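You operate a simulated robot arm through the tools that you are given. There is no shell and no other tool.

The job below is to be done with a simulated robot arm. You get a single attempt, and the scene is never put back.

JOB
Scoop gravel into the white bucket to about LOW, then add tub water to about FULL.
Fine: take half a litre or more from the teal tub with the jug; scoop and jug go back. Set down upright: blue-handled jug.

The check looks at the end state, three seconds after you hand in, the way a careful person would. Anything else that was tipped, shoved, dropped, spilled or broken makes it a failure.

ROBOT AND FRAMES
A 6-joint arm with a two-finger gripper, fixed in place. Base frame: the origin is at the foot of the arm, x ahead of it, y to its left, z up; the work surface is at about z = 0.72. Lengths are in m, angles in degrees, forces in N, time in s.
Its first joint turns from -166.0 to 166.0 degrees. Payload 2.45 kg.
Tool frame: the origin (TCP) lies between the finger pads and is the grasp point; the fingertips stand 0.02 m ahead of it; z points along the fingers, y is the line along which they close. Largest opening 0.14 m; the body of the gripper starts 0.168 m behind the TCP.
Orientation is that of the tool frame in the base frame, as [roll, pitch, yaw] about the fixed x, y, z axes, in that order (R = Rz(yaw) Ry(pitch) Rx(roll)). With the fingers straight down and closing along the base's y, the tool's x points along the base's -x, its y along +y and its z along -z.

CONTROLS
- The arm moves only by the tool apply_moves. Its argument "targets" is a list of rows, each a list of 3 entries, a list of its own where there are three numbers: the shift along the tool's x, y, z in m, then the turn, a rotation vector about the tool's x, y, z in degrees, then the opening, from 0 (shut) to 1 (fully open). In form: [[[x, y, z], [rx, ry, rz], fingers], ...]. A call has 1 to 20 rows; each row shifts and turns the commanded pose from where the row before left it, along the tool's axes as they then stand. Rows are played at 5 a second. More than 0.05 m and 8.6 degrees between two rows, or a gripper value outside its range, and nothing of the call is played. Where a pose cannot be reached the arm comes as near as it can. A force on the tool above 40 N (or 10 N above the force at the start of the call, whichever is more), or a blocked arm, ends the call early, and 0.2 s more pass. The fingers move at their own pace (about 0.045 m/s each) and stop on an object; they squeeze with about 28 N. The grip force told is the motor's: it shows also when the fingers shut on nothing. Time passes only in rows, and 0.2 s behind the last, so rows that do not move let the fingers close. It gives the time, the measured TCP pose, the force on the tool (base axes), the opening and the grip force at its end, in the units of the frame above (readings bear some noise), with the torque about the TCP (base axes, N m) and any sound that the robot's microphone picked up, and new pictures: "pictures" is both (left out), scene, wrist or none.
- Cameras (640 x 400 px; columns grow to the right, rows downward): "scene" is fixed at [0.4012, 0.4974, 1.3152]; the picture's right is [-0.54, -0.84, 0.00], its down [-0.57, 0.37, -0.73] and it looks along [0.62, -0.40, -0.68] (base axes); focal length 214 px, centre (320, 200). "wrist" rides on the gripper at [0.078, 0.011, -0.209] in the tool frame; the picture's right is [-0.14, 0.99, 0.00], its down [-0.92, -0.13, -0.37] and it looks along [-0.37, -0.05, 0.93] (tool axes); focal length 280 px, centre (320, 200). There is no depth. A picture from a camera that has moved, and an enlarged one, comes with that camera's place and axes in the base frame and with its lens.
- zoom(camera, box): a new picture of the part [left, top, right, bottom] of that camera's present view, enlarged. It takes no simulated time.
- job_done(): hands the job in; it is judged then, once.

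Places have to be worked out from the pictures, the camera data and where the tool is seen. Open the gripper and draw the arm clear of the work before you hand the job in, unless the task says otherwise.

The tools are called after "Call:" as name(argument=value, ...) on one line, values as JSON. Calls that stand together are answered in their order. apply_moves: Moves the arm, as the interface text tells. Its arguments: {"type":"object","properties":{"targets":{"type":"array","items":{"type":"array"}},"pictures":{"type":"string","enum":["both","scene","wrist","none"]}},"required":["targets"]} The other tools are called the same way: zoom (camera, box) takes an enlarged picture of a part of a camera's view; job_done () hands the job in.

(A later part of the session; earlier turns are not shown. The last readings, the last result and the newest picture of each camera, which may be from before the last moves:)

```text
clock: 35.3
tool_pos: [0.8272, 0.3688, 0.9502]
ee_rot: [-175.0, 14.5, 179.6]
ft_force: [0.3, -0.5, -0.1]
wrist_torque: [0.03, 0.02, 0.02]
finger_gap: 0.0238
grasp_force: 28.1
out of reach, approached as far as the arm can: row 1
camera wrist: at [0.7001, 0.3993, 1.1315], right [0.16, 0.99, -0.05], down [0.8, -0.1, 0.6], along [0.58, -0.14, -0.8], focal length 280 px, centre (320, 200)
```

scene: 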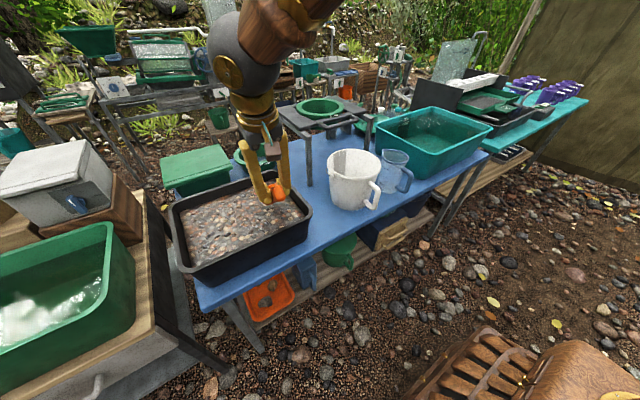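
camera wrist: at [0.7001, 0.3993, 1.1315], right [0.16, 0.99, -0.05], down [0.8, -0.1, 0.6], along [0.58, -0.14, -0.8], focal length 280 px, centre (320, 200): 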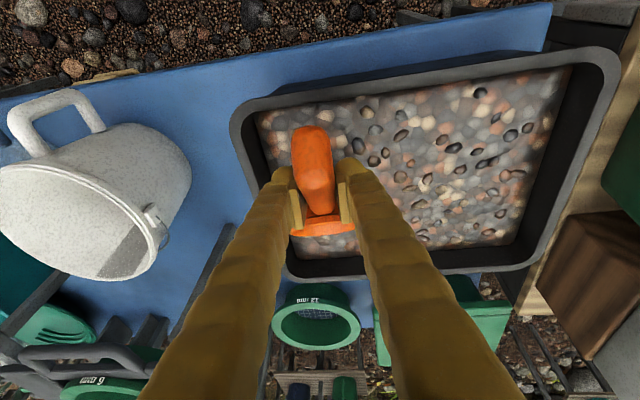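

A 5° lean remains. I correct it while coming 40 mm lower, where there's more reach.

Call:
apply_moves(targets=[[[0.001, 0, 0.02], [0, 0, 0], 0], [[0.001, 0, 0.02], [-2.5, 0, 0], 0], [[0, 0, 0], [-2.3, 0, 0], 0], [[0, 0, 0], [0, 0, 0], 0]])

Call:
zoom(camera="scene", box=[190, 130, 350, 260])

```text
clock: 36.3
tool_pos: [0.8321, 0.3662, 0.9076]
ee_rot: [-176.6, 15.4, 179.6]
ft_force: [-0.3, 0.4, -0.6]
wrist_torque: [0.0, -0.01, 0.02]
finger_gap: 0.0235
grasp_force: 28.3
out of reach, approached as far as the arm can: row 2, 3
camera wrist: at [0.7017, 0.3907, 1.0882], right [0.15, 0.99, -0.02], down [0.79, -0.11, 0.6], along [0.6, -0.11, -0.8], focal length 280 px, centre (320, 200)
```

scene: 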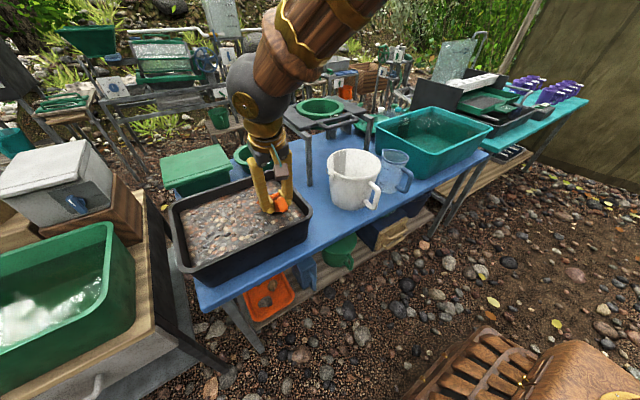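
wrist: 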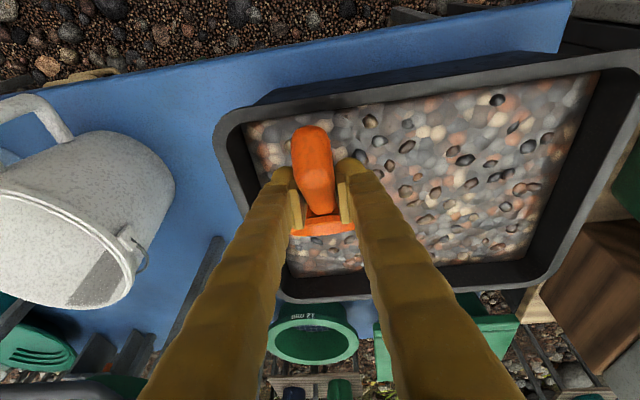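

```text
3.08 times, centred on (270, 195) of scene
camera zoom: at [0.4012, 0.4974, 1.3152], right [-0.54, -0.84, 0.0], down [-0.57, 0.37, -0.73], along [0.62, -0.4, -0.68], focal length 660 px, centre (474, 215)
```

zoom: 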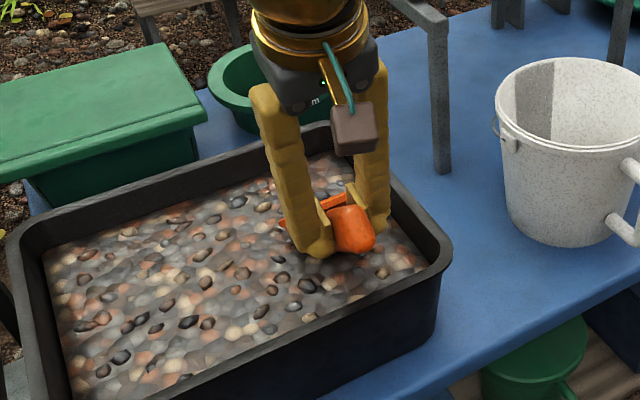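

The small remaining lean is harmless for digging. The scoop tip is just at the gravel, so I plunge 30 mm straight down gently and watch the force.

Call:
apply_moves(targets=[[[0.0027, 0.0006, 0.0096], [0, 0, 0], 0], [[0.0027, 0.0006, 0.0096], [0, 0, 0], 0], [[0.0027, 0.0006, 0.0096], [0, 0, 0], 0], [[0, 0, 0], [0, 0, 0], 0]])

Call:
zoom(camera="scene", box=[190, 130, 350, 260])

```text
clock: 37.3
tool_pos: [0.8302, 0.3655, 0.8766]
ee_rot: [-176.7, 15.3, 179.6]
ft_force: [-0.5, -0.7, -0.7]
wrist_torque: [-0.03, 0.04, 0.0]
finger_gap: 0.0238
grasp_force: 28.2
camera wrist: at [0.7007, 0.3901, 1.0571], right [0.15, 0.99, -0.02], down [0.79, -0.11, 0.6], along [0.59, -0.11, -0.8], focal length 280 px, centre (320, 200)
```

scene: 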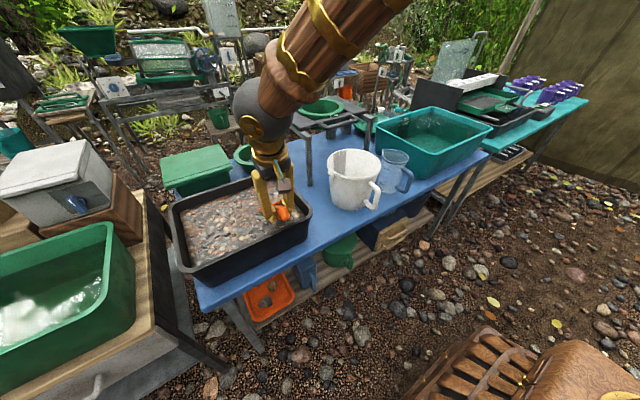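
wrist: 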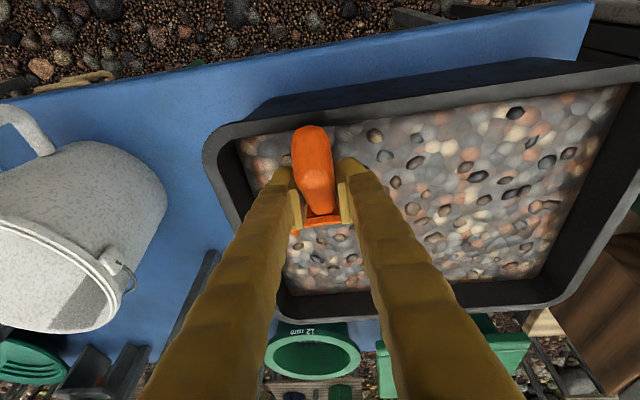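

```text
3.08 times, centred on (270, 195) of scene
camera zoom: at [0.4012, 0.4974, 1.3152], right [-0.54, -0.84, 0.0], down [-0.57, 0.37, -0.73], along [0.62, -0.4, -0.68], focal length 660 px, centre (474, 215)
```

zoom: 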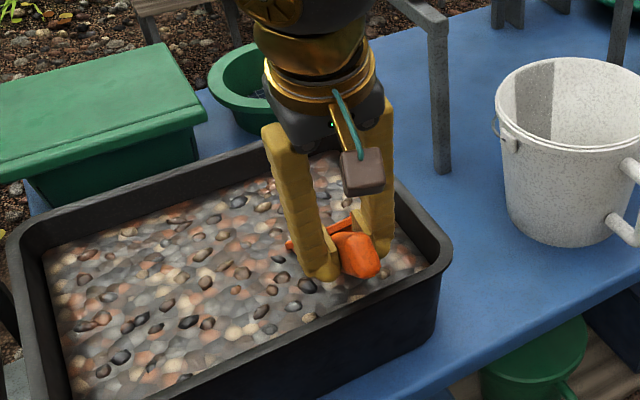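

There's no resistance from the gravel, and the cup is well in. Now I sweep forward about 55 mm while rotating the scoop level with its lip still under the surface.

Call:
apply_moves(targets=[[[-0.0072, 0, 0.0192], [0, -8.2, 0], 0], [[-0.0062, 0, 0.0158], [0, -8.2, 0], 0], [[-0.0049, 0, 0.0148], [0, -8.2, 0], 0], [[-0.0077, 0, 0.0064], [0, -8.2, 0], 0], [[-0.0105, 0, 0.0013], [0, -8.2, 0], 0], [[0, 0, 0], [0, 0, 0], 0]])

Call:
zoom(camera="scene", box=[190, 130, 350, 260])

```text
clock: 38.7
tool_pos: [0.8842, 0.3624, 0.8444]
ee_rot: [-174.2, 56.3, -176.5]
ft_force: [0.5, 0.0, -1.9]
wrist_torque: [-0.03, 0.07, -0.03]
finger_gap: 0.024
grasp_force: 27.3
camera wrist: at [0.6683, 0.382, 0.8947], right [0.1, 0.99, 0.06], down [0.2, -0.08, 0.98], along [0.97, -0.08, -0.21], focal length 280 px, centre (320, 200)
```

scene: 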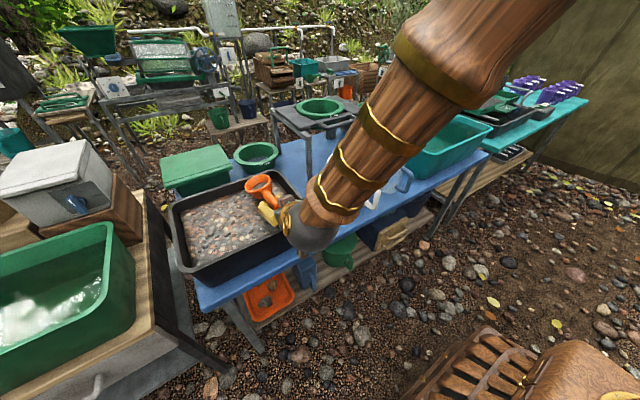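
wrist: 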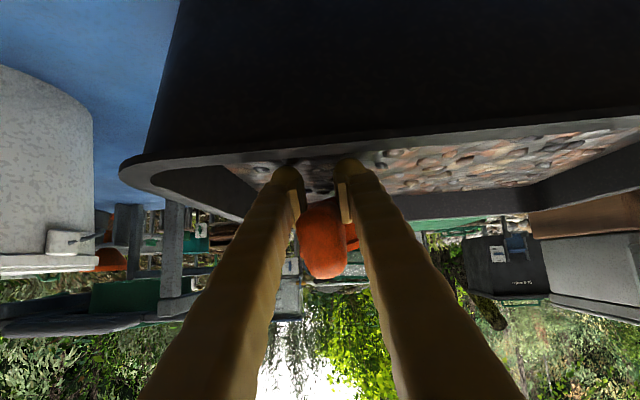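

```text
3.08 times, centred on (270, 195) of scene
camera zoom: at [0.4012, 0.4974, 1.3152], right [-0.54, -0.84, 0.0], down [-0.57, 0.37, -0.73], along [0.62, -0.4, -0.68], focal length 660 px, centre (474, 215)
```

zoom: 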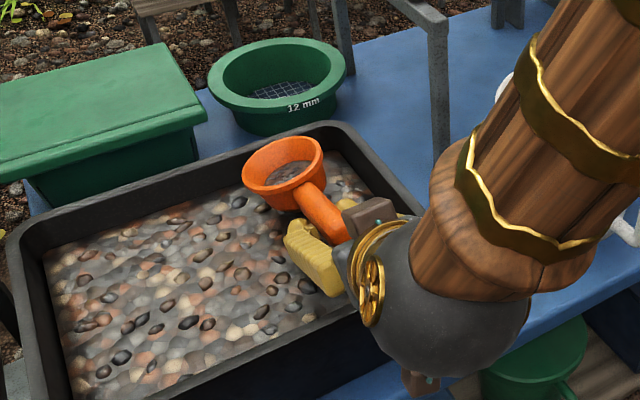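

There's gravel in the cup, but the handle looks turned in the grip compared with before. I zoom in to see.

Call:
zoom(camera="wrist", box=[250, 140, 400, 290])

Call:
zoom(camera="scene", box=[235, 155, 305, 215])

```text
2.67 times, centred on (325, 215) of wrist
camera zoom: at [0.6683, 0.382, 0.8947], right [0.1, 0.99, 0.06], down [0.2, -0.08, 0.98], along [0.97, -0.08, -0.21], focal length 748 px, centre (307, 160)
```

zoom: 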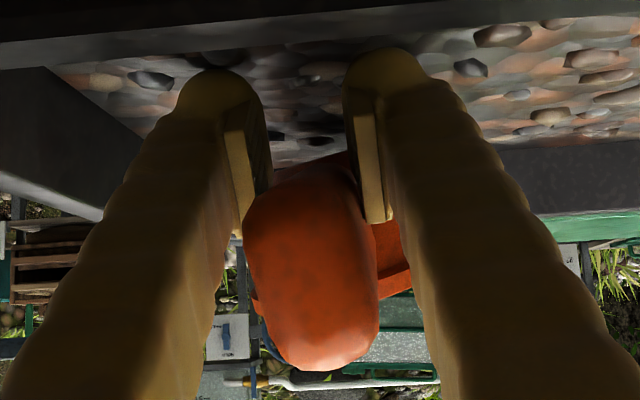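

```text
6.67 times, centred on (270, 185) of scene
camera zoom: at [0.4012, 0.4974, 1.3152], right [-0.54, -0.84, 0.0], down [-0.57, 0.37, -0.73], along [0.62, -0.4, -0.68], focal length 1430 px, centre (653, 300)
```

zoom: 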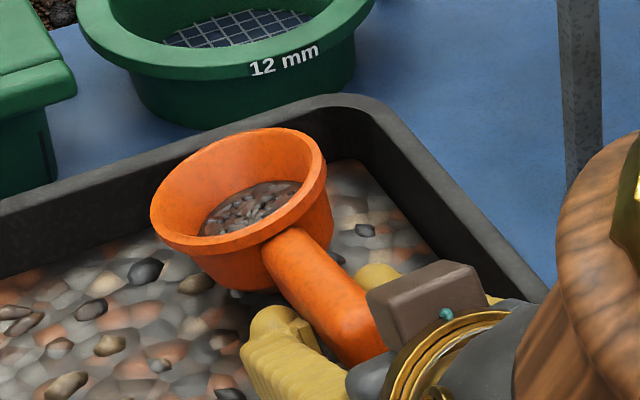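

The scoop slid up between the fingers during the sweep: the cup rim is now around (0.96, 0.37, 0.89), roughly level, with some gravel in it (about 1.3 N more weight). It is still gripped at 27 N, so I lift slowly straight up and look again.

Call:
apply_moves(targets=[[[-0.0125, 0, -0.0083], [0, 0, 0], 0], [[-0.0209, 0, -0.0138], [0, 0, 0], 0], [[-0.0209, 0, -0.0138], [0, 0, 0], 0], [[-0.0209, 0, -0.0138], [0, 0, 0], 0], [[-0.0209, 0, -0.0138], [0, 0, 0], 0], [[0, 0, 0], [0, 0, 0], 0]])

Call:
zoom(camera="scene", box=[220, 110, 340, 210])

Call:
zoom(camera="wrist", box=[240, 100, 400, 300])

```text
clock: 40.1
tool_pos: [0.8846, 0.3706, 0.9612]
ee_rot: [-174.2, 56.1, -176.5]
ft_force: [1.0, 0.5, -2.1]
wrist_torque: [-0.04, 0.08, -0.01]
finger_gap: 0.0238
grasp_force: 27.6
camera wrist: at [0.6685, 0.3889, 1.011], right [0.1, 0.99, 0.06], down [0.2, -0.08, 0.98], along [0.97, -0.08, -0.21], focal length 280 px, centre (320, 200)
```

scene: 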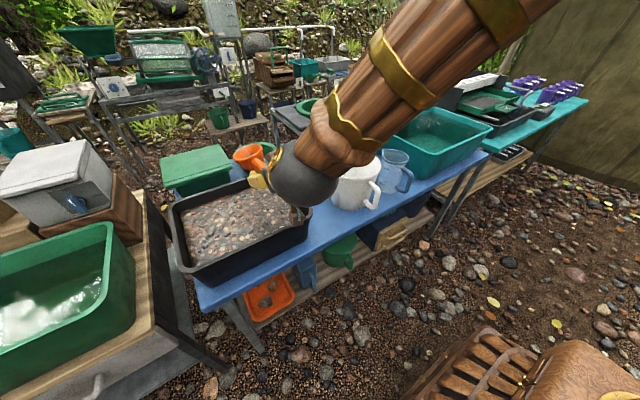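
wrist: 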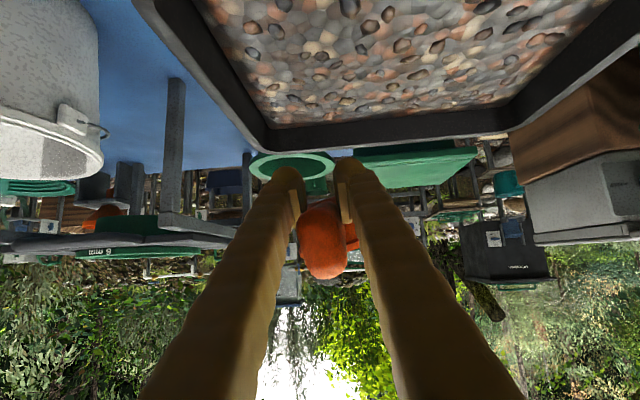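

```text
4.00 times, centred on (280, 160) of scene
camera zoom: at [0.4012, 0.4974, 1.3152], right [-0.54, -0.84, 0.0], down [-0.57, 0.37, -0.73], along [0.62, -0.4, -0.68], focal length 858 px, centre (480, 360)
```

zoom: 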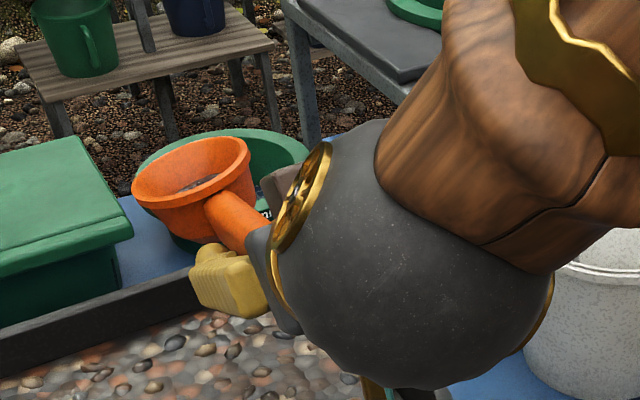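

```text
2.00 times, centred on (320, 200) of wrist
camera zoom: at [0.6685, 0.3889, 1.011], right [0.1, 0.99, 0.06], down [0.2, -0.08, 0.98], along [0.97, -0.08, -0.21], focal length 561 px, centre (320, 200)
```

zoom: 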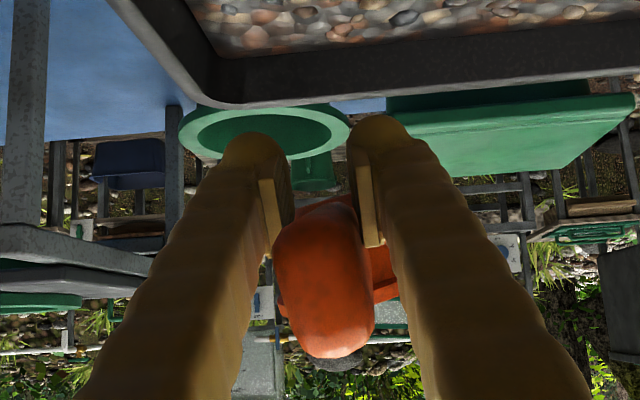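

The cup still holds its gravel, is slightly nose-down, and sits about 88 mm ahead of and 34 mm above the TCP. I level it with a slight pitch-up and carry it smoothly over toward the bucket, to TCP (0.80, 0.088, 1.05).

Call:
apply_moves(targets=[[[0, 0, 0], [-1.8, -4, 2.7], 0], [[0, 0, 0], [0, -4, 0], 0], [[-0.0025, -0.018, -0.0072], [0, 0, 0], 0], [[-0.0053, -0.0354, -0.0144], [0, 0, 0], 0], [[-0.0053, -0.0354, -0.0144], [0, 0, 0], 0], [[-0.0053, -0.0354, -0.0144], [0, 0, 0], 0], [[-0.0053, -0.0354, -0.0144], [0, 0, 0], 0], [[-0.0053, -0.0354, -0.0144], [0, 0, 0], 0], [[-0.0053, -0.0354, -0.0144], [0, 0, 0], 0], [[-0.0053, -0.0354, -0.0144], [0, 0, 0], 0], [[-0.0028, -0.0174, -0.0072], [0, 0, 0], 0], [[0, 0, 0], [0, 0, 0], 0]])

Call:
zoom(camera="scene", box=[280, 90, 440, 220])

```text
clock: 42.7
tool_pos: [0.7965, 0.0858, 1.0481]
ee_rot: [179.9, 64.3, 178.7]
ft_force: [0.5, -0.3, -1.7]
wrist_torque: [-0.02, 0.03, 0.0]
finger_gap: 0.0238
grasp_force: 28.5
camera wrist: at [0.5753, 0.1018, 1.0679], right [0.08, 0.99, 0.12], down [0.07, -0.13, 0.99], along [0.99, -0.07, -0.07], focal length 280 px, centre (320, 200)
```

scene: 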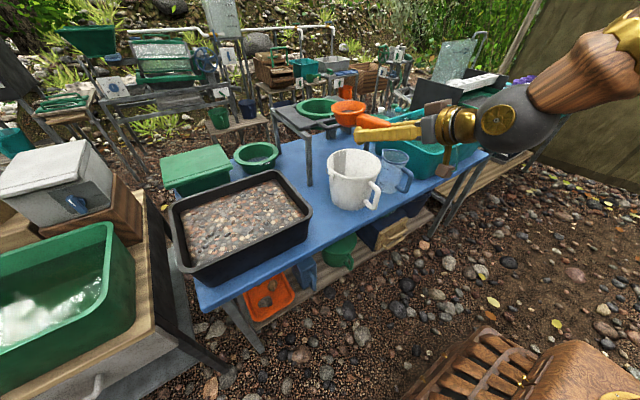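
wrist: 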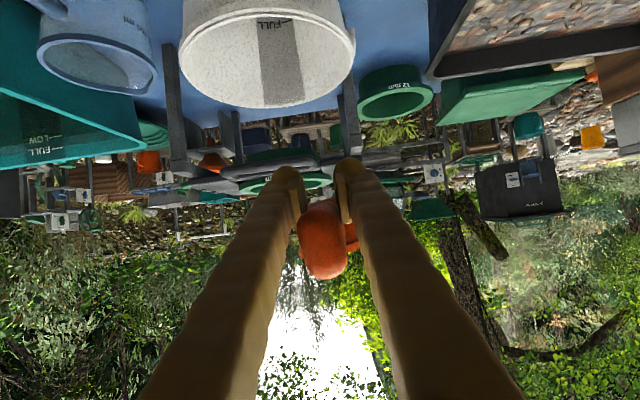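

```text
3.08 times, centred on (360, 155) of scene
camera zoom: at [0.4012, 0.4974, 1.3152], right [-0.54, -0.84, 0.0], down [-0.57, 0.37, -0.73], along [0.62, -0.4, -0.68], focal length 660 px, centre (197, 338)
```

zoom: 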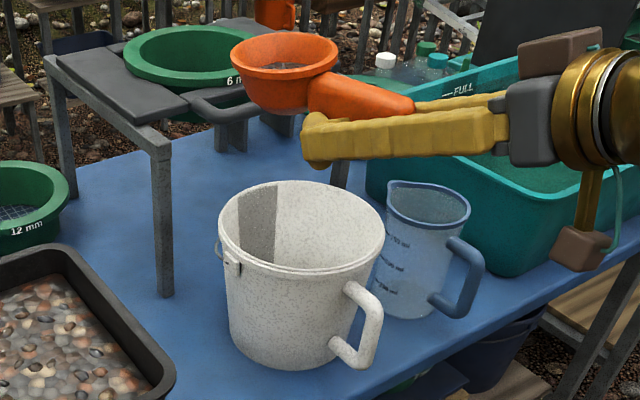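

The scoop is over the bucket, cup rim at about (0.878, 0.093, 1.09). I lower slightly, then roll about the handle axis by about 110° so the mouth tips to -y over the bucket centre.

Call:
apply_moves(targets=[[[0.0127, 0, 0.0139], [0, 0, 0], 0], [[0.0127, 0, 0.0139], [0, 0, 0], 0], [[0, 0, 0], [-3.69, 0, 7.66], 0], [[0, 0, 0], [-3.69, 0, 7.66], 0], [[0, 0, 0], [-3.69, 0, 7.66], 0], [[0, 0, 0], [-3.69, 0, 7.66], 0], [[0, 0, 0], [-3.69, 0, 7.66], 0], [[0, 0, 0], [-3.69, 0, 7.66], 0], [[0, 0, 0], [-3.69, 0, 7.66], 0], [[0, 0, 0], [-3.69, 0, 7.66], 0], [[0, 0, 0], [-3.69, 0, 7.66], 0], [[0, 0, 0], [-3.69, 0, 7.66], 0], [[0, 0, 0], [-3.69, 0, 7.66], 0], [[0, 0, 0], [-3.69, 0, 7.66], 0], [[0, 0, 0], [-3.69, 0, 7.66], 0], [[0, 0, 0], [0, 0, 0], 0], [[0, 0, 0], [0, 0, 0], 0]])

Call:
zoom(camera="scene", box=[280, 90, 440, 220])

```text
clock: 46.3
tool_pos: [0.8071, 0.0869, 1.013]
ee_rot: [80.6, -18.5, 116.1]
ft_force: [-0.8, 0.0, -0.3]
wrist_torque: [-0.01, 0.01, 0.01]
finger_gap: 0.0234
grasp_force: 28.1
camera wrist: at [0.5857, 0.0688, 1.0163], right [0.05, -0.47, 0.88], down [0.05, -0.88, -0.47], along [1.0, 0.07, -0.02], focal length 280 px, centre (320, 200)
```

scene: 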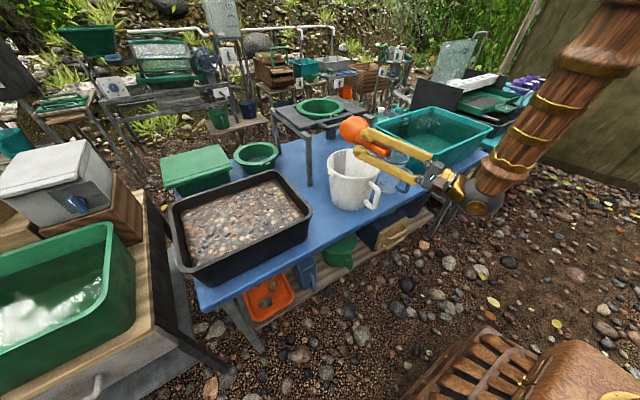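
wrist: 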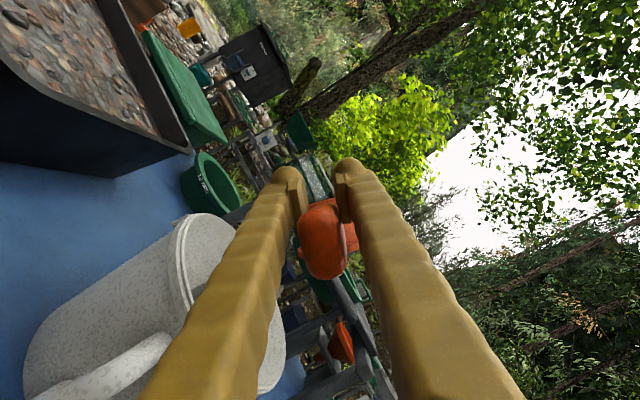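

```text
3.08 times, centred on (360, 155) of scene
camera zoom: at [0.4012, 0.4974, 1.3152], right [-0.54, -0.84, 0.0], down [-0.57, 0.37, -0.73], along [0.62, -0.4, -0.68], focal length 660 px, centre (197, 338)
```

zoom: 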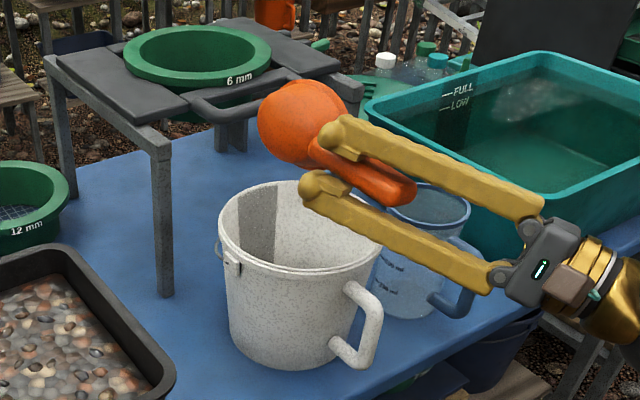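

The weight is back to empty (−0.3 N), so the load went in. I unroll the scoop the same way and then tilt the tool down so the wrist camera can look into the bucket.

Call:
apply_moves(targets=[[[0, 0, 0], [3.69, 0, -7.66], 0], [[0, 0, 0], [3.69, 0, -7.66], 0], [[0, 0, 0], [3.69, 0, -7.66], 0], [[0, 0, 0], [3.69, 0, -7.66], 0], [[0, 0, 0], [3.69, 0, -7.66], 0], [[0, 0, 0], [3.69, 0, -7.66], 0], [[0, 0, 0], [3.69, 0, -7.66], 0], [[0, 0, 0], [3.69, 0, -7.66], 0], [[0, 0, 0], [3.69, 0, -7.66], 0], [[0, 0, 0], [3.69, 0, -7.66], 0], [[0, 0, 0], [3.69, 0, -7.66], 0], [[0, 0, 0], [3.69, 0, -7.66], 0], [[0, 0, 0], [3.69, 0, -7.66], 0], [[0, 0, 0], [0, 8.5, 0], 0], [[0, 0, 0], [0, 8.5, 0], 0], [[0, 0, 0], [0, 8.5, 0], 0], [[0, 0, 0], [0, 8.5, 0], 0], [[0, 0, 0], [0, 8.5, 0], 0], [[0, 0, 0], [0, 0, 0], 0]])

Call:
zoom(camera="scene", box=[280, 90, 440, 220])

Call:
zoom(camera="wrist", box=[180, 20, 400, 200])

```text
clock: 50.5
tool_pos: [0.8264, 0.0413, 1.0271]
ee_rot: [-164.0, 29.9, -166.1]
ft_force: [0.2, 0.5, -1.4]
wrist_torque: [-0.01, 0.04, 0.0]
finger_gap: 0.0229
grasp_force: 27.9
out of reach, approached as far as the arm can: row 16, 17
stopped in row 19: the arm was blocked; the commanded pose is now the measured one
camera wrist: at [0.6487, 0.0678, 1.1589], right [0.02, 0.99, -0.17], down [0.59, 0.12, 0.8], along [0.81, -0.11, -0.58], focal length 280 px, centre (320, 200)
```

scene: 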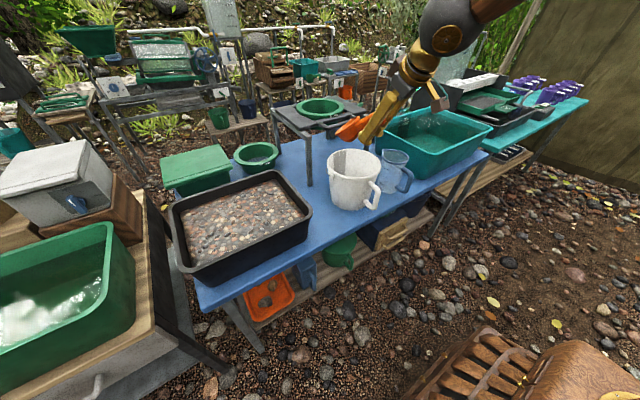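
wrist: 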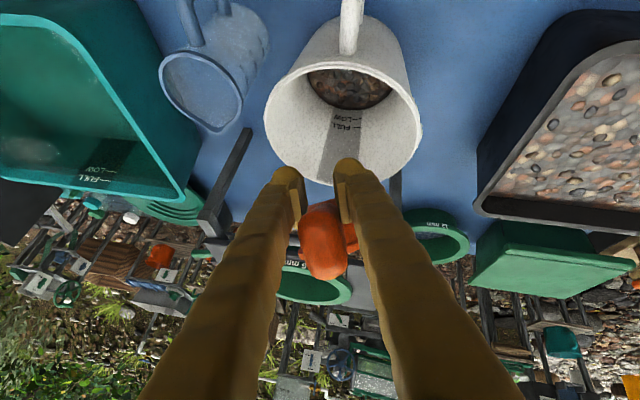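

```text
3.08 times, centred on (360, 155) of scene
camera zoom: at [0.4012, 0.4974, 1.3152], right [-0.54, -0.84, 0.0], down [-0.57, 0.37, -0.73], along [0.62, -0.4, -0.68], focal length 660 px, centre (197, 338)
```

zoom: 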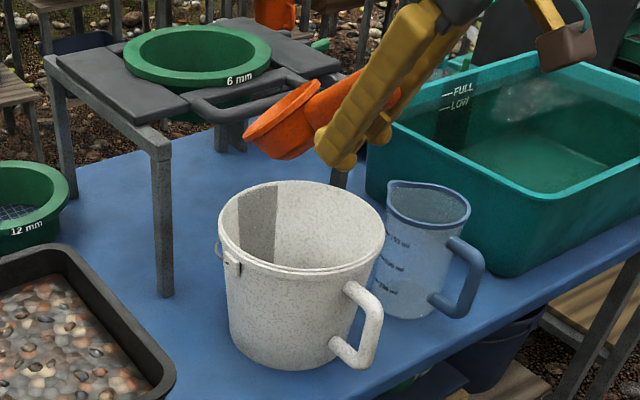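

```text
2.22 times, centred on (290, 110) of wrist
camera zoom: at [0.6487, 0.0678, 1.1589], right [0.02, 0.99, -0.17], down [0.59, 0.12, 0.8], along [0.81, -0.11, -0.58], focal length 623 px, centre (387, 400)
```

zoom: 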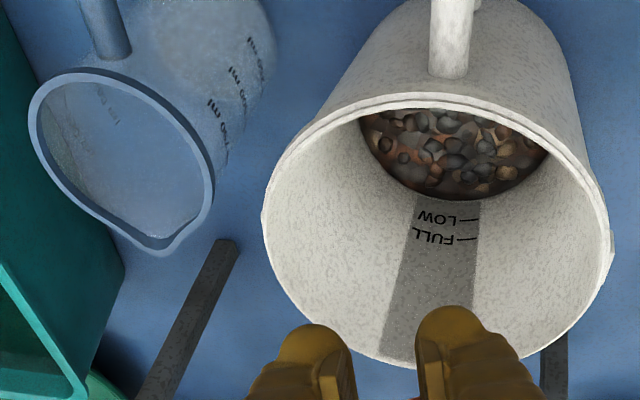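

Now I can see gravel covering the bucket floor, about 19 mm below LOW (LOW z≈0.7415, FULL z≈0.763), so the level is only a few mm deep so far. I straighten the wrist to a comfortable heading of −10° with 30° pitch, and go back over the tray for the next scoop.

Call:
apply_moves(targets=[[[0, 0, 0], [0.31, -5.4, 4.2], 0], [[0, 0, 0], [0.31, -5.4, 4.2], 0], [[0, 0, 0], [0.31, -5.4, 4.2], 0], [[0, 0, 0], [0.31, -5.4, 4.2], 0], [[0, 0, 0], [0.31, -5.4, 4.2], 0], [[0.0065, 0.0431, -0.0044], [0, 0, 0], 0], [[0.0065, 0.0431, -0.0044], [0, 0, 0], 0], [[0.0065, 0.0431, -0.0044], [0, 0, 0], 0], [[0.0065, 0.0431, -0.0044], [0, 0, 0], 0], [[0.0065, 0.0431, -0.0044], [0, 0, 0], 0], [[0.0065, 0.0431, -0.0044], [0, 0, 0], 0], [[0.0065, 0.0431, -0.0044], [0, 0, 0], 0], [[0.0065, 0.0431, -0.0044], [0, 0, 0], 0], [[0, 0, 0], [0, 0, 0], 0]])

Call:
zoom(camera="scene", box=[190, 90, 350, 220])

Call:
zoom(camera="wrist", box=[240, 100, 400, 300])

```text
clock: 53.5
tool_pos: [0.8284, 0.3913, 0.9988]
ee_rot: [179.9, 60.2, 170.0]
ft_force: [-0.4, 0.4, -0.7]
wrist_torque: [0.0, 0.01, 0.04]
finger_gap: 0.023
grasp_force: 28.4
camera wrist: at [0.6139, 0.4409, 1.0353], right [0.24, 0.96, 0.12], down [0.11, -0.15, 0.98], along [0.96, -0.22, -0.14], focal length 280 px, centre (320, 200)
```

scene: 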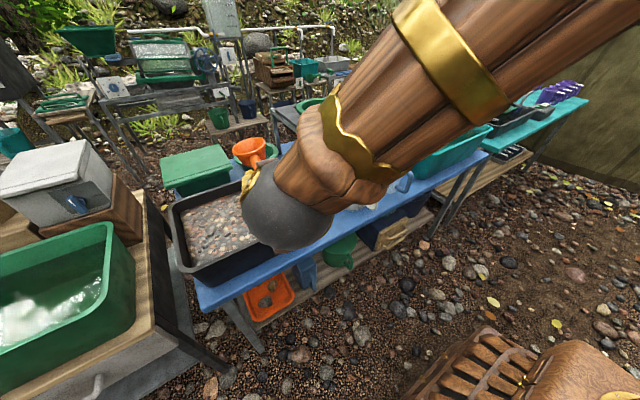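
wrist: 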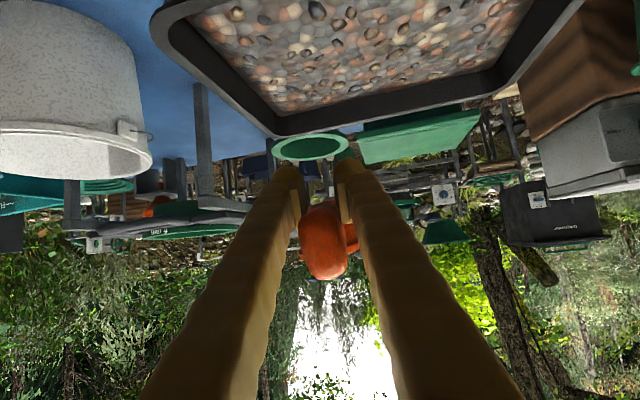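

```text
3.08 times, centred on (270, 155) of scene
camera zoom: at [0.4012, 0.4974, 1.3152], right [-0.54, -0.84, 0.0], down [-0.57, 0.37, -0.73], along [0.62, -0.4, -0.68], focal length 660 px, centre (474, 338)
```

zoom: 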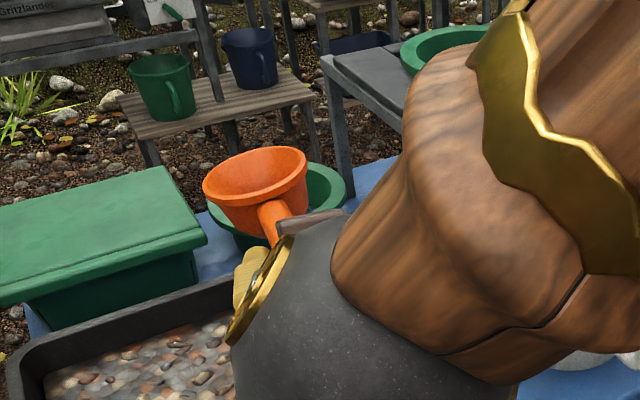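

```text
2.00 times, centred on (320, 200) of wrist
camera zoom: at [0.6139, 0.4409, 1.0353], right [0.24, 0.96, 0.12], down [0.11, -0.15, 0.98], along [0.96, -0.22, -0.14], focal length 561 px, centre (320, 200)
```

zoom: 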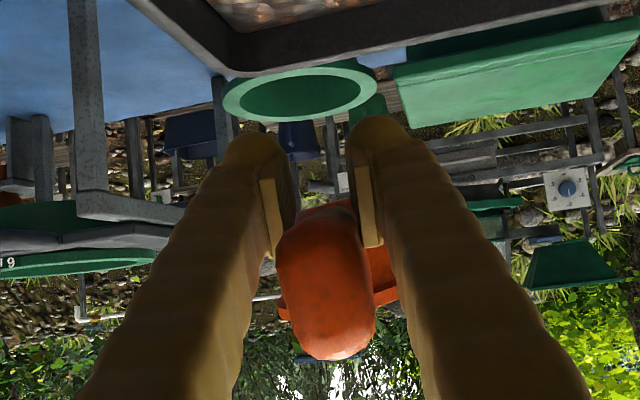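

The pose is clean at (0.828, 0.391, 1.0), and the scoop sits in the same place in the grip. I lower a little and pitch the mouth down to about 48° for the next dig.

Call:
apply_moves(targets=[[[0.0196, 0.0109, 0.0161], [0, 0, 0], 0], [[0.0196, 0.0109, 0.0161], [0, 0, 0], 0], [[0, 0, 0], [0, 8.5, 0], 0], [[0, 0, 0], [0, 8.5, 0], 0], [[0, 0, 0], [0, 8.5, 0], 0], [[0, 0, 0], [0, 8.5, 0], 0], [[0, 0, 0], [0, 8.5, 0], 0], [[0, 0, 0], [0, 0, 0], 0]])

Call:
zoom(camera="scene", box=[190, 110, 350, 240])

```text
clock: 55.3
tool_pos: [0.8435, 0.4102, 0.9499]
ee_rot: [179.8, 17.8, 170.0]
ft_force: [0.3, -0.6, -0.8]
wrist_torque: [0.04, 0.05, 0.01]
finger_gap: 0.0228
grasp_force: 28.1
camera wrist: at [0.7101, 0.445, 1.126], right [0.3, 0.95, 0.04], down [0.73, -0.26, 0.63], along [0.61, -0.16, -0.77], focal length 280 px, centre (320, 200)
```

scene: 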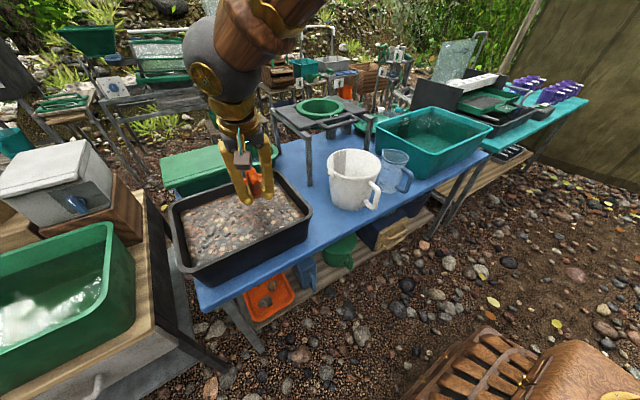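
wrist: 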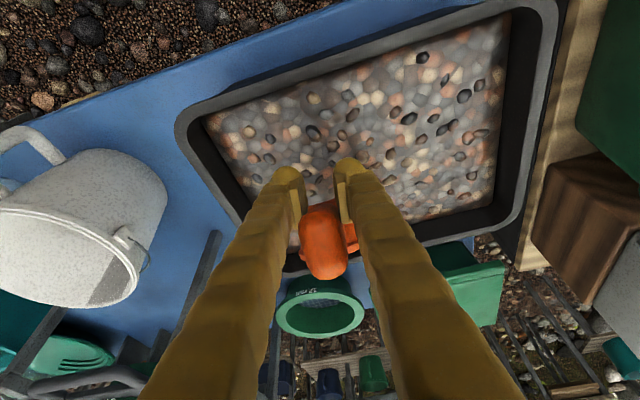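

```text
3.08 times, centred on (270, 175) of scene
camera zoom: at [0.4012, 0.4974, 1.3152], right [-0.54, -0.84, 0.0], down [-0.57, 0.37, -0.73], along [0.62, -0.4, -0.68], focal length 660 px, centre (474, 277)
```

zoom: 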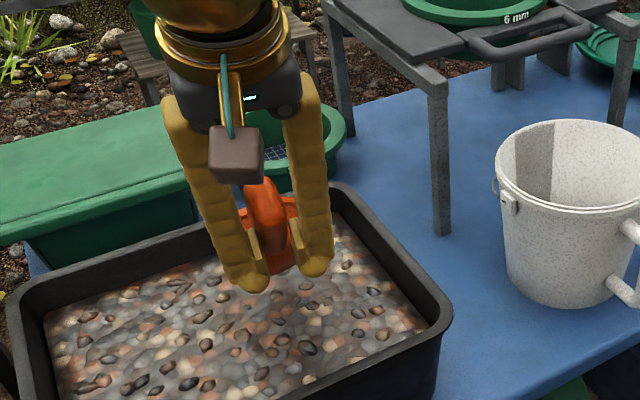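

At heading −10° the pitch is clean. I plunge to lip depth (TCP z≈0.866) and then do a slow sweep, half steps, forward while levelling to about 15°.

Call:
apply_moves(targets=[[[0.0051, 0, 0.016], [0, 0, 0], 0], [[0.0051, 0, 0.016], [0, 0, 0], 0], [[0.0051, 0, 0.016], [0, 0, 0], 0], [[0.0051, 0, 0.016], [0, 0, 0], 0], [[0.0051, 0, 0.016], [0, 0, 0], 0], [[0, 0, 0], [0, 0, 0], 0], [[-0.0042, 0, 0.0098], [0, -4.1, 0], 0], [[-0.0042, 0, 0.0098], [0, -4.1, 0], 0], [[-0.003, 0, 0.0098], [0, -4.1, 0], 0], [[-0.003, 0, 0.0098], [0, -4.1, 0], 0], [[0, 0, 0], [0, 0, 0], 0]])

Call:
zoom(camera="scene", box=[190, 130, 350, 260])

Call:
zoom(camera="wrist", box=[240, 100, 400, 300])

```text
clock: 57.7
tool_pos: [0.871, 0.406, 0.8359]
ee_rot: [179.9, 34.2, 170.0]
ft_force: [-0.4, -0.3, -2.4]
wrist_torque: [0.0, 0.09, 0.05]
finger_gap: 0.0231
grasp_force: 28.0
camera wrist: at [0.6952, 0.4489, 0.9653], right [0.28, 0.96, 0.08], down [0.52, -0.22, 0.82], along [0.8, -0.19, -0.56], focal length 280 px, centre (320, 200)
```

scene: 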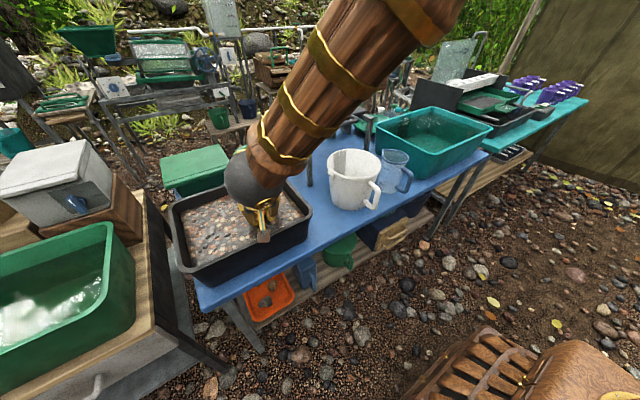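
wrist: 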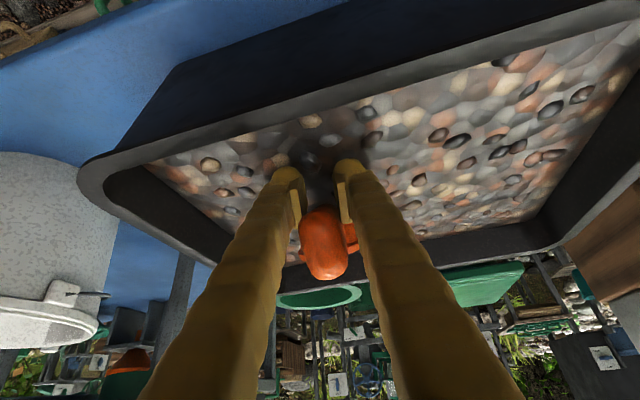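

```text
3.08 times, centred on (270, 195) of scene
camera zoom: at [0.4012, 0.4974, 1.3152], right [-0.54, -0.84, 0.0], down [-0.57, 0.37, -0.73], along [0.62, -0.4, -0.68], focal length 660 px, centre (474, 215)
```

zoom: 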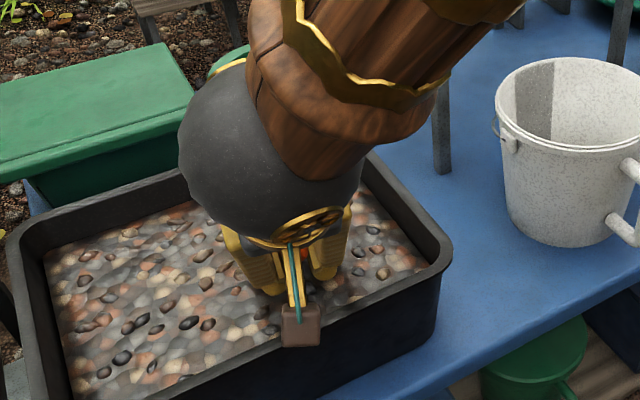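

```text
2.00 times, centred on (320, 200) of wrist
camera zoom: at [0.6952, 0.4489, 0.9653], right [0.28, 0.96, 0.08], down [0.52, -0.22, 0.82], along [0.8, -0.19, -0.56], focal length 561 px, centre (320, 200)
```

zoom: 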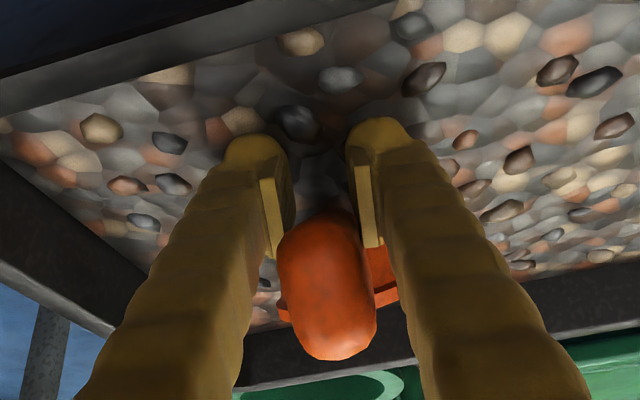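

No slip this time (the handle sits exactly as before), and the scoop already weighs about 1.8 N more. I finish levelling with the lip just under the surface, then lift gently.

Call:
apply_moves(targets=[[[-0.0025, 0, 0.0085], [0, -4.1, 0], 0], [[-0.0025, 0, 0.0085], [0, -4.1, 0], 0], [[-0.0012, 0, 0.0055], [0, -4.1, 0], 0], [[-0.0012, 0, 0.0055], [0, -4.1, 0], 0], [[0, 0, 0], [0, 0, 0], 0]])

Call:
zoom(camera="wrist", box=[240, 100, 400, 300])

```text
clock: 58.9
tool_pos: [0.8941, 0.4022, 0.8189]
ee_rot: [179.9, 50.6, 169.9]
ft_force: [0.6, -0.1, -2.1]
wrist_torque: [-0.01, 0.03, 0.0]
finger_gap: 0.023
grasp_force: 28.2
camera wrist: at [0.6888, 0.4497, 0.8909], right [0.26, 0.96, 0.11], down [0.27, -0.18, 0.95], along [0.93, -0.21, -0.31], focal length 280 px, centre (320, 200)
```

scene: 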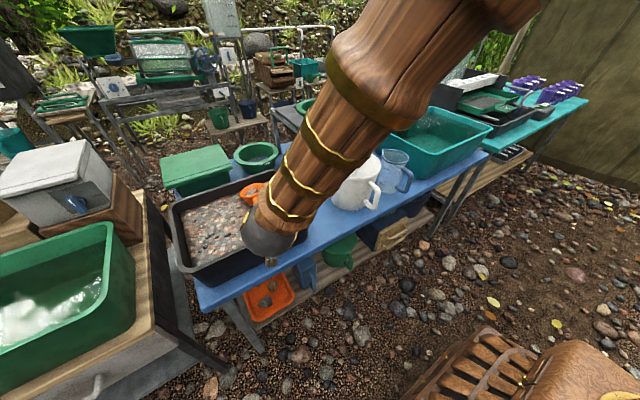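
wrist: 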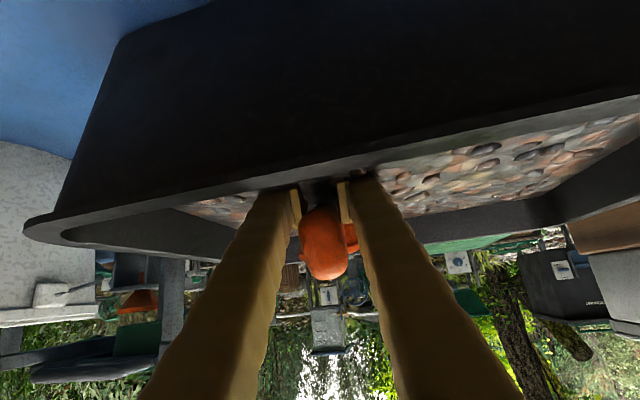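

```text
2.00 times, centred on (320, 200) of wrist
camera zoom: at [0.6888, 0.4497, 0.8909], right [0.26, 0.96, 0.11], down [0.27, -0.18, 0.95], along [0.93, -0.21, -0.31], focal length 561 px, centre (320, 200)
```

zoom: 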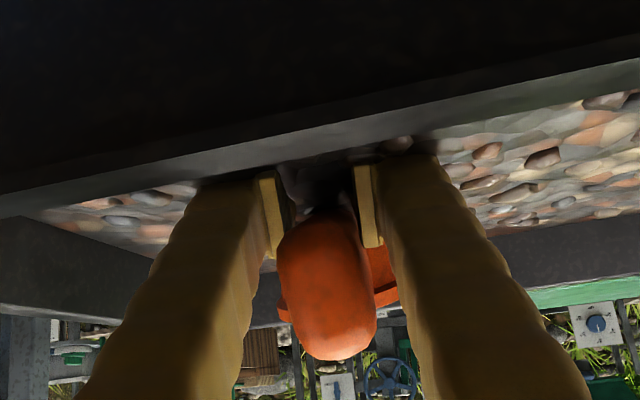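

Loaded with roughly 1.6–1.8 N of gravel. I lift clear of the tray rim, level the scoop, and carry it to above the bucket.

Call:
apply_moves(targets=[[[-0.0155, 0, -0.0127], [0, 0, 0], 0], [[-0.0309, 0, -0.0254], [0, 0, 0], 0], [[-0.0309, 0, -0.0254], [0, 0, 0], 0], [[0, 0, 0], [0, -5, 0], 0], [[0, 0, 0], [0, -5, 0], 0], [[0, 0, 0], [0, -5, 0], 0], [[-0.0365, 0, -0.0163], [0, 0, 0], 0], [[-0.0365, 0, -0.0163], [0, 0, 0], 0], [[0, -0.018, -0.0015], [0, 0, 0], 0], [[0, -0.0347, -0.0029], [0, 0, 0], 0], [[0, -0.0347, -0.0029], [0, 0, 0], 0], [[0, -0.0347, -0.0029], [0, 0, 0], 0], [[0, -0.0347, -0.0029], [0, 0, 0], 0], [[0, -0.0347, -0.0029], [0, 0, 0], 0], [[0, -0.0347, -0.0029], [0, 0, 0], 0], [[0, -0.0347, -0.0029], [0, 0, 0], 0], [[0, -0.0347, -0.0029], [0, 0, 0], 0], [[0, -0.017, -0.0014], [0, 0, 0], 0], [[0, 0, 0], [0, 0, 0], 0]])

Call:
zoom(camera="scene", box=[280, 90, 440, 220])

```text
clock: 62.9
tool_pos: [0.8165, 0.0971, 1.0082]
ee_rot: [179.8, 65.4, 169.8]
ft_force: [0.0, 0.6, -1.4]
wrist_torque: [0.0, 0.05, -0.04]
finger_gap: 0.0228
grasp_force: 27.9
camera wrist: at [0.5995, 0.1462, 1.0243], right [0.23, 0.97, 0.13], down [0.02, -0.14, 0.99], along [0.97, -0.22, -0.05], focal length 280 px, centre (320, 200)
```

scene: 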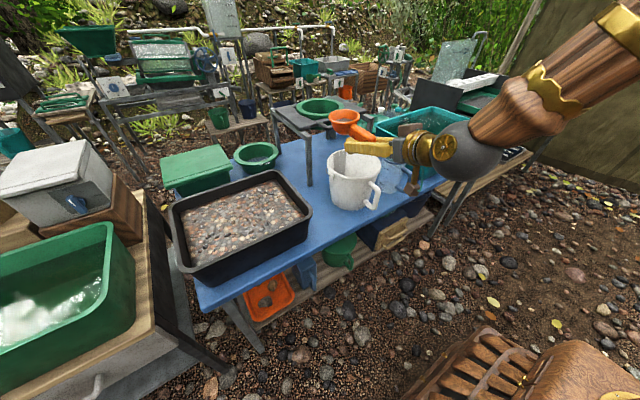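
wrist: 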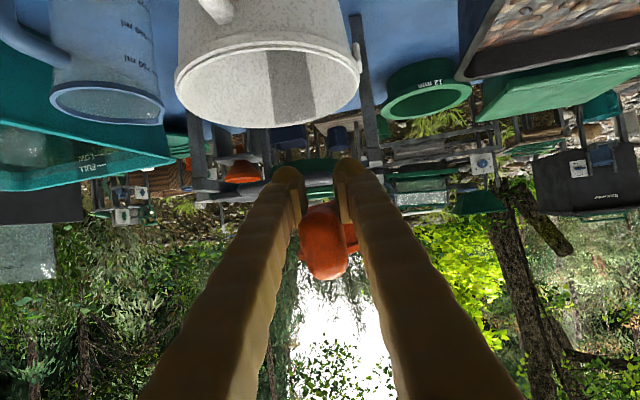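

```text
3.08 times, centred on (360, 155) of scene
camera zoom: at [0.4012, 0.4974, 1.3152], right [-0.54, -0.84, 0.0], down [-0.57, 0.37, -0.73], along [0.62, -0.4, -0.68], focal length 660 px, centre (197, 338)
```

zoom: 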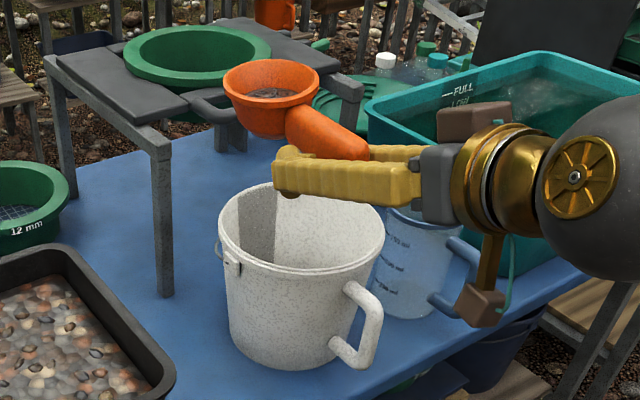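

The cup is loaded and over the bucket. I tip it with the same roll (about 110°) and hold a moment.

Call:
apply_moves(targets=[[[0, 0, 0], [-3.53, 0, 7.73], 0], [[0, 0, 0], [-3.53, 0, 7.73], 0], [[0, 0, 0], [-3.53, 0, 7.73], 0], [[0, 0, 0], [-3.53, 0, 7.73], 0], [[0, 0, 0], [-3.53, 0, 7.73], 0], [[0, 0, 0], [-3.53, 0, 7.73], 0], [[0, 0, 0], [-3.53, 0, 7.73], 0], [[0, 0, 0], [-3.53, 0, 7.73], 0], [[0, 0, 0], [-3.53, 0, 7.73], 0], [[0, 0, 0], [-3.53, 0, 7.73], 0], [[0, 0, 0], [-3.53, 0, 7.73], 0], [[0, 0, 0], [-3.53, 0, 7.73], 0], [[0, 0, 0], [-3.53, 0, 7.73], 0], [[0, 0, 0], [0, 0, 0], 0], [[0, 0, 0], [0, 0, 0], 0], [[0, 0, 0], [0, 0, 0], 0]])

Call:
zoom(camera="scene", box=[280, 90, 440, 220])

```text
clock: 66.3
tool_pos: [0.8177, 0.0983, 1.0101]
ee_rot: [81.2, -18.5, 106.0]
ft_force: [-0.3, 0.8, -0.1]
wrist_torque: [0.01, 0.03, -0.02]
finger_gap: 0.0221
grasp_force: 27.5
camera wrist: at [0.5959, 0.1192, 1.0142], right [-0.03, -0.47, 0.88], down [-0.11, -0.88, -0.47], along [0.99, -0.11, -0.03], focal length 280 px, centre (320, 200)
```

scene: 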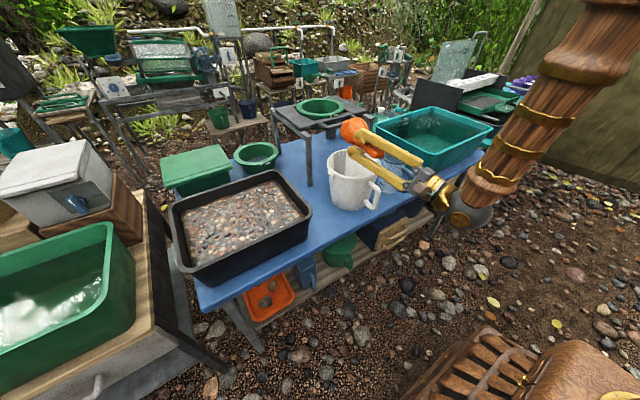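
wrist: 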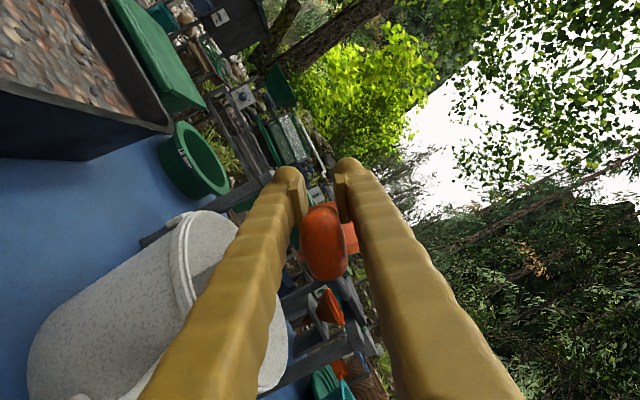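

```text
3.08 times, centred on (360, 155) of scene
camera zoom: at [0.4012, 0.4974, 1.3152], right [-0.54, -0.84, 0.0], down [-0.57, 0.37, -0.73], along [0.62, -0.4, -0.68], focal length 660 px, centre (197, 338)
```

zoom: 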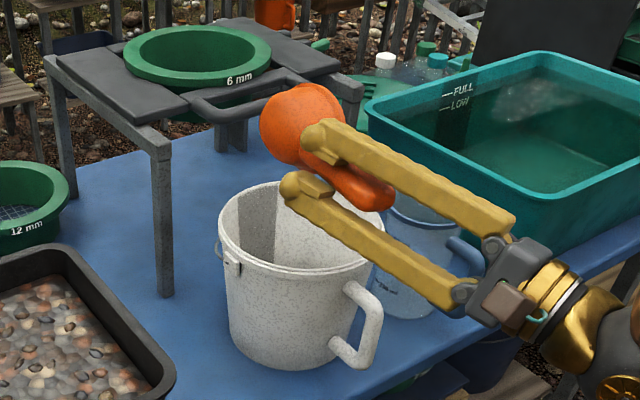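

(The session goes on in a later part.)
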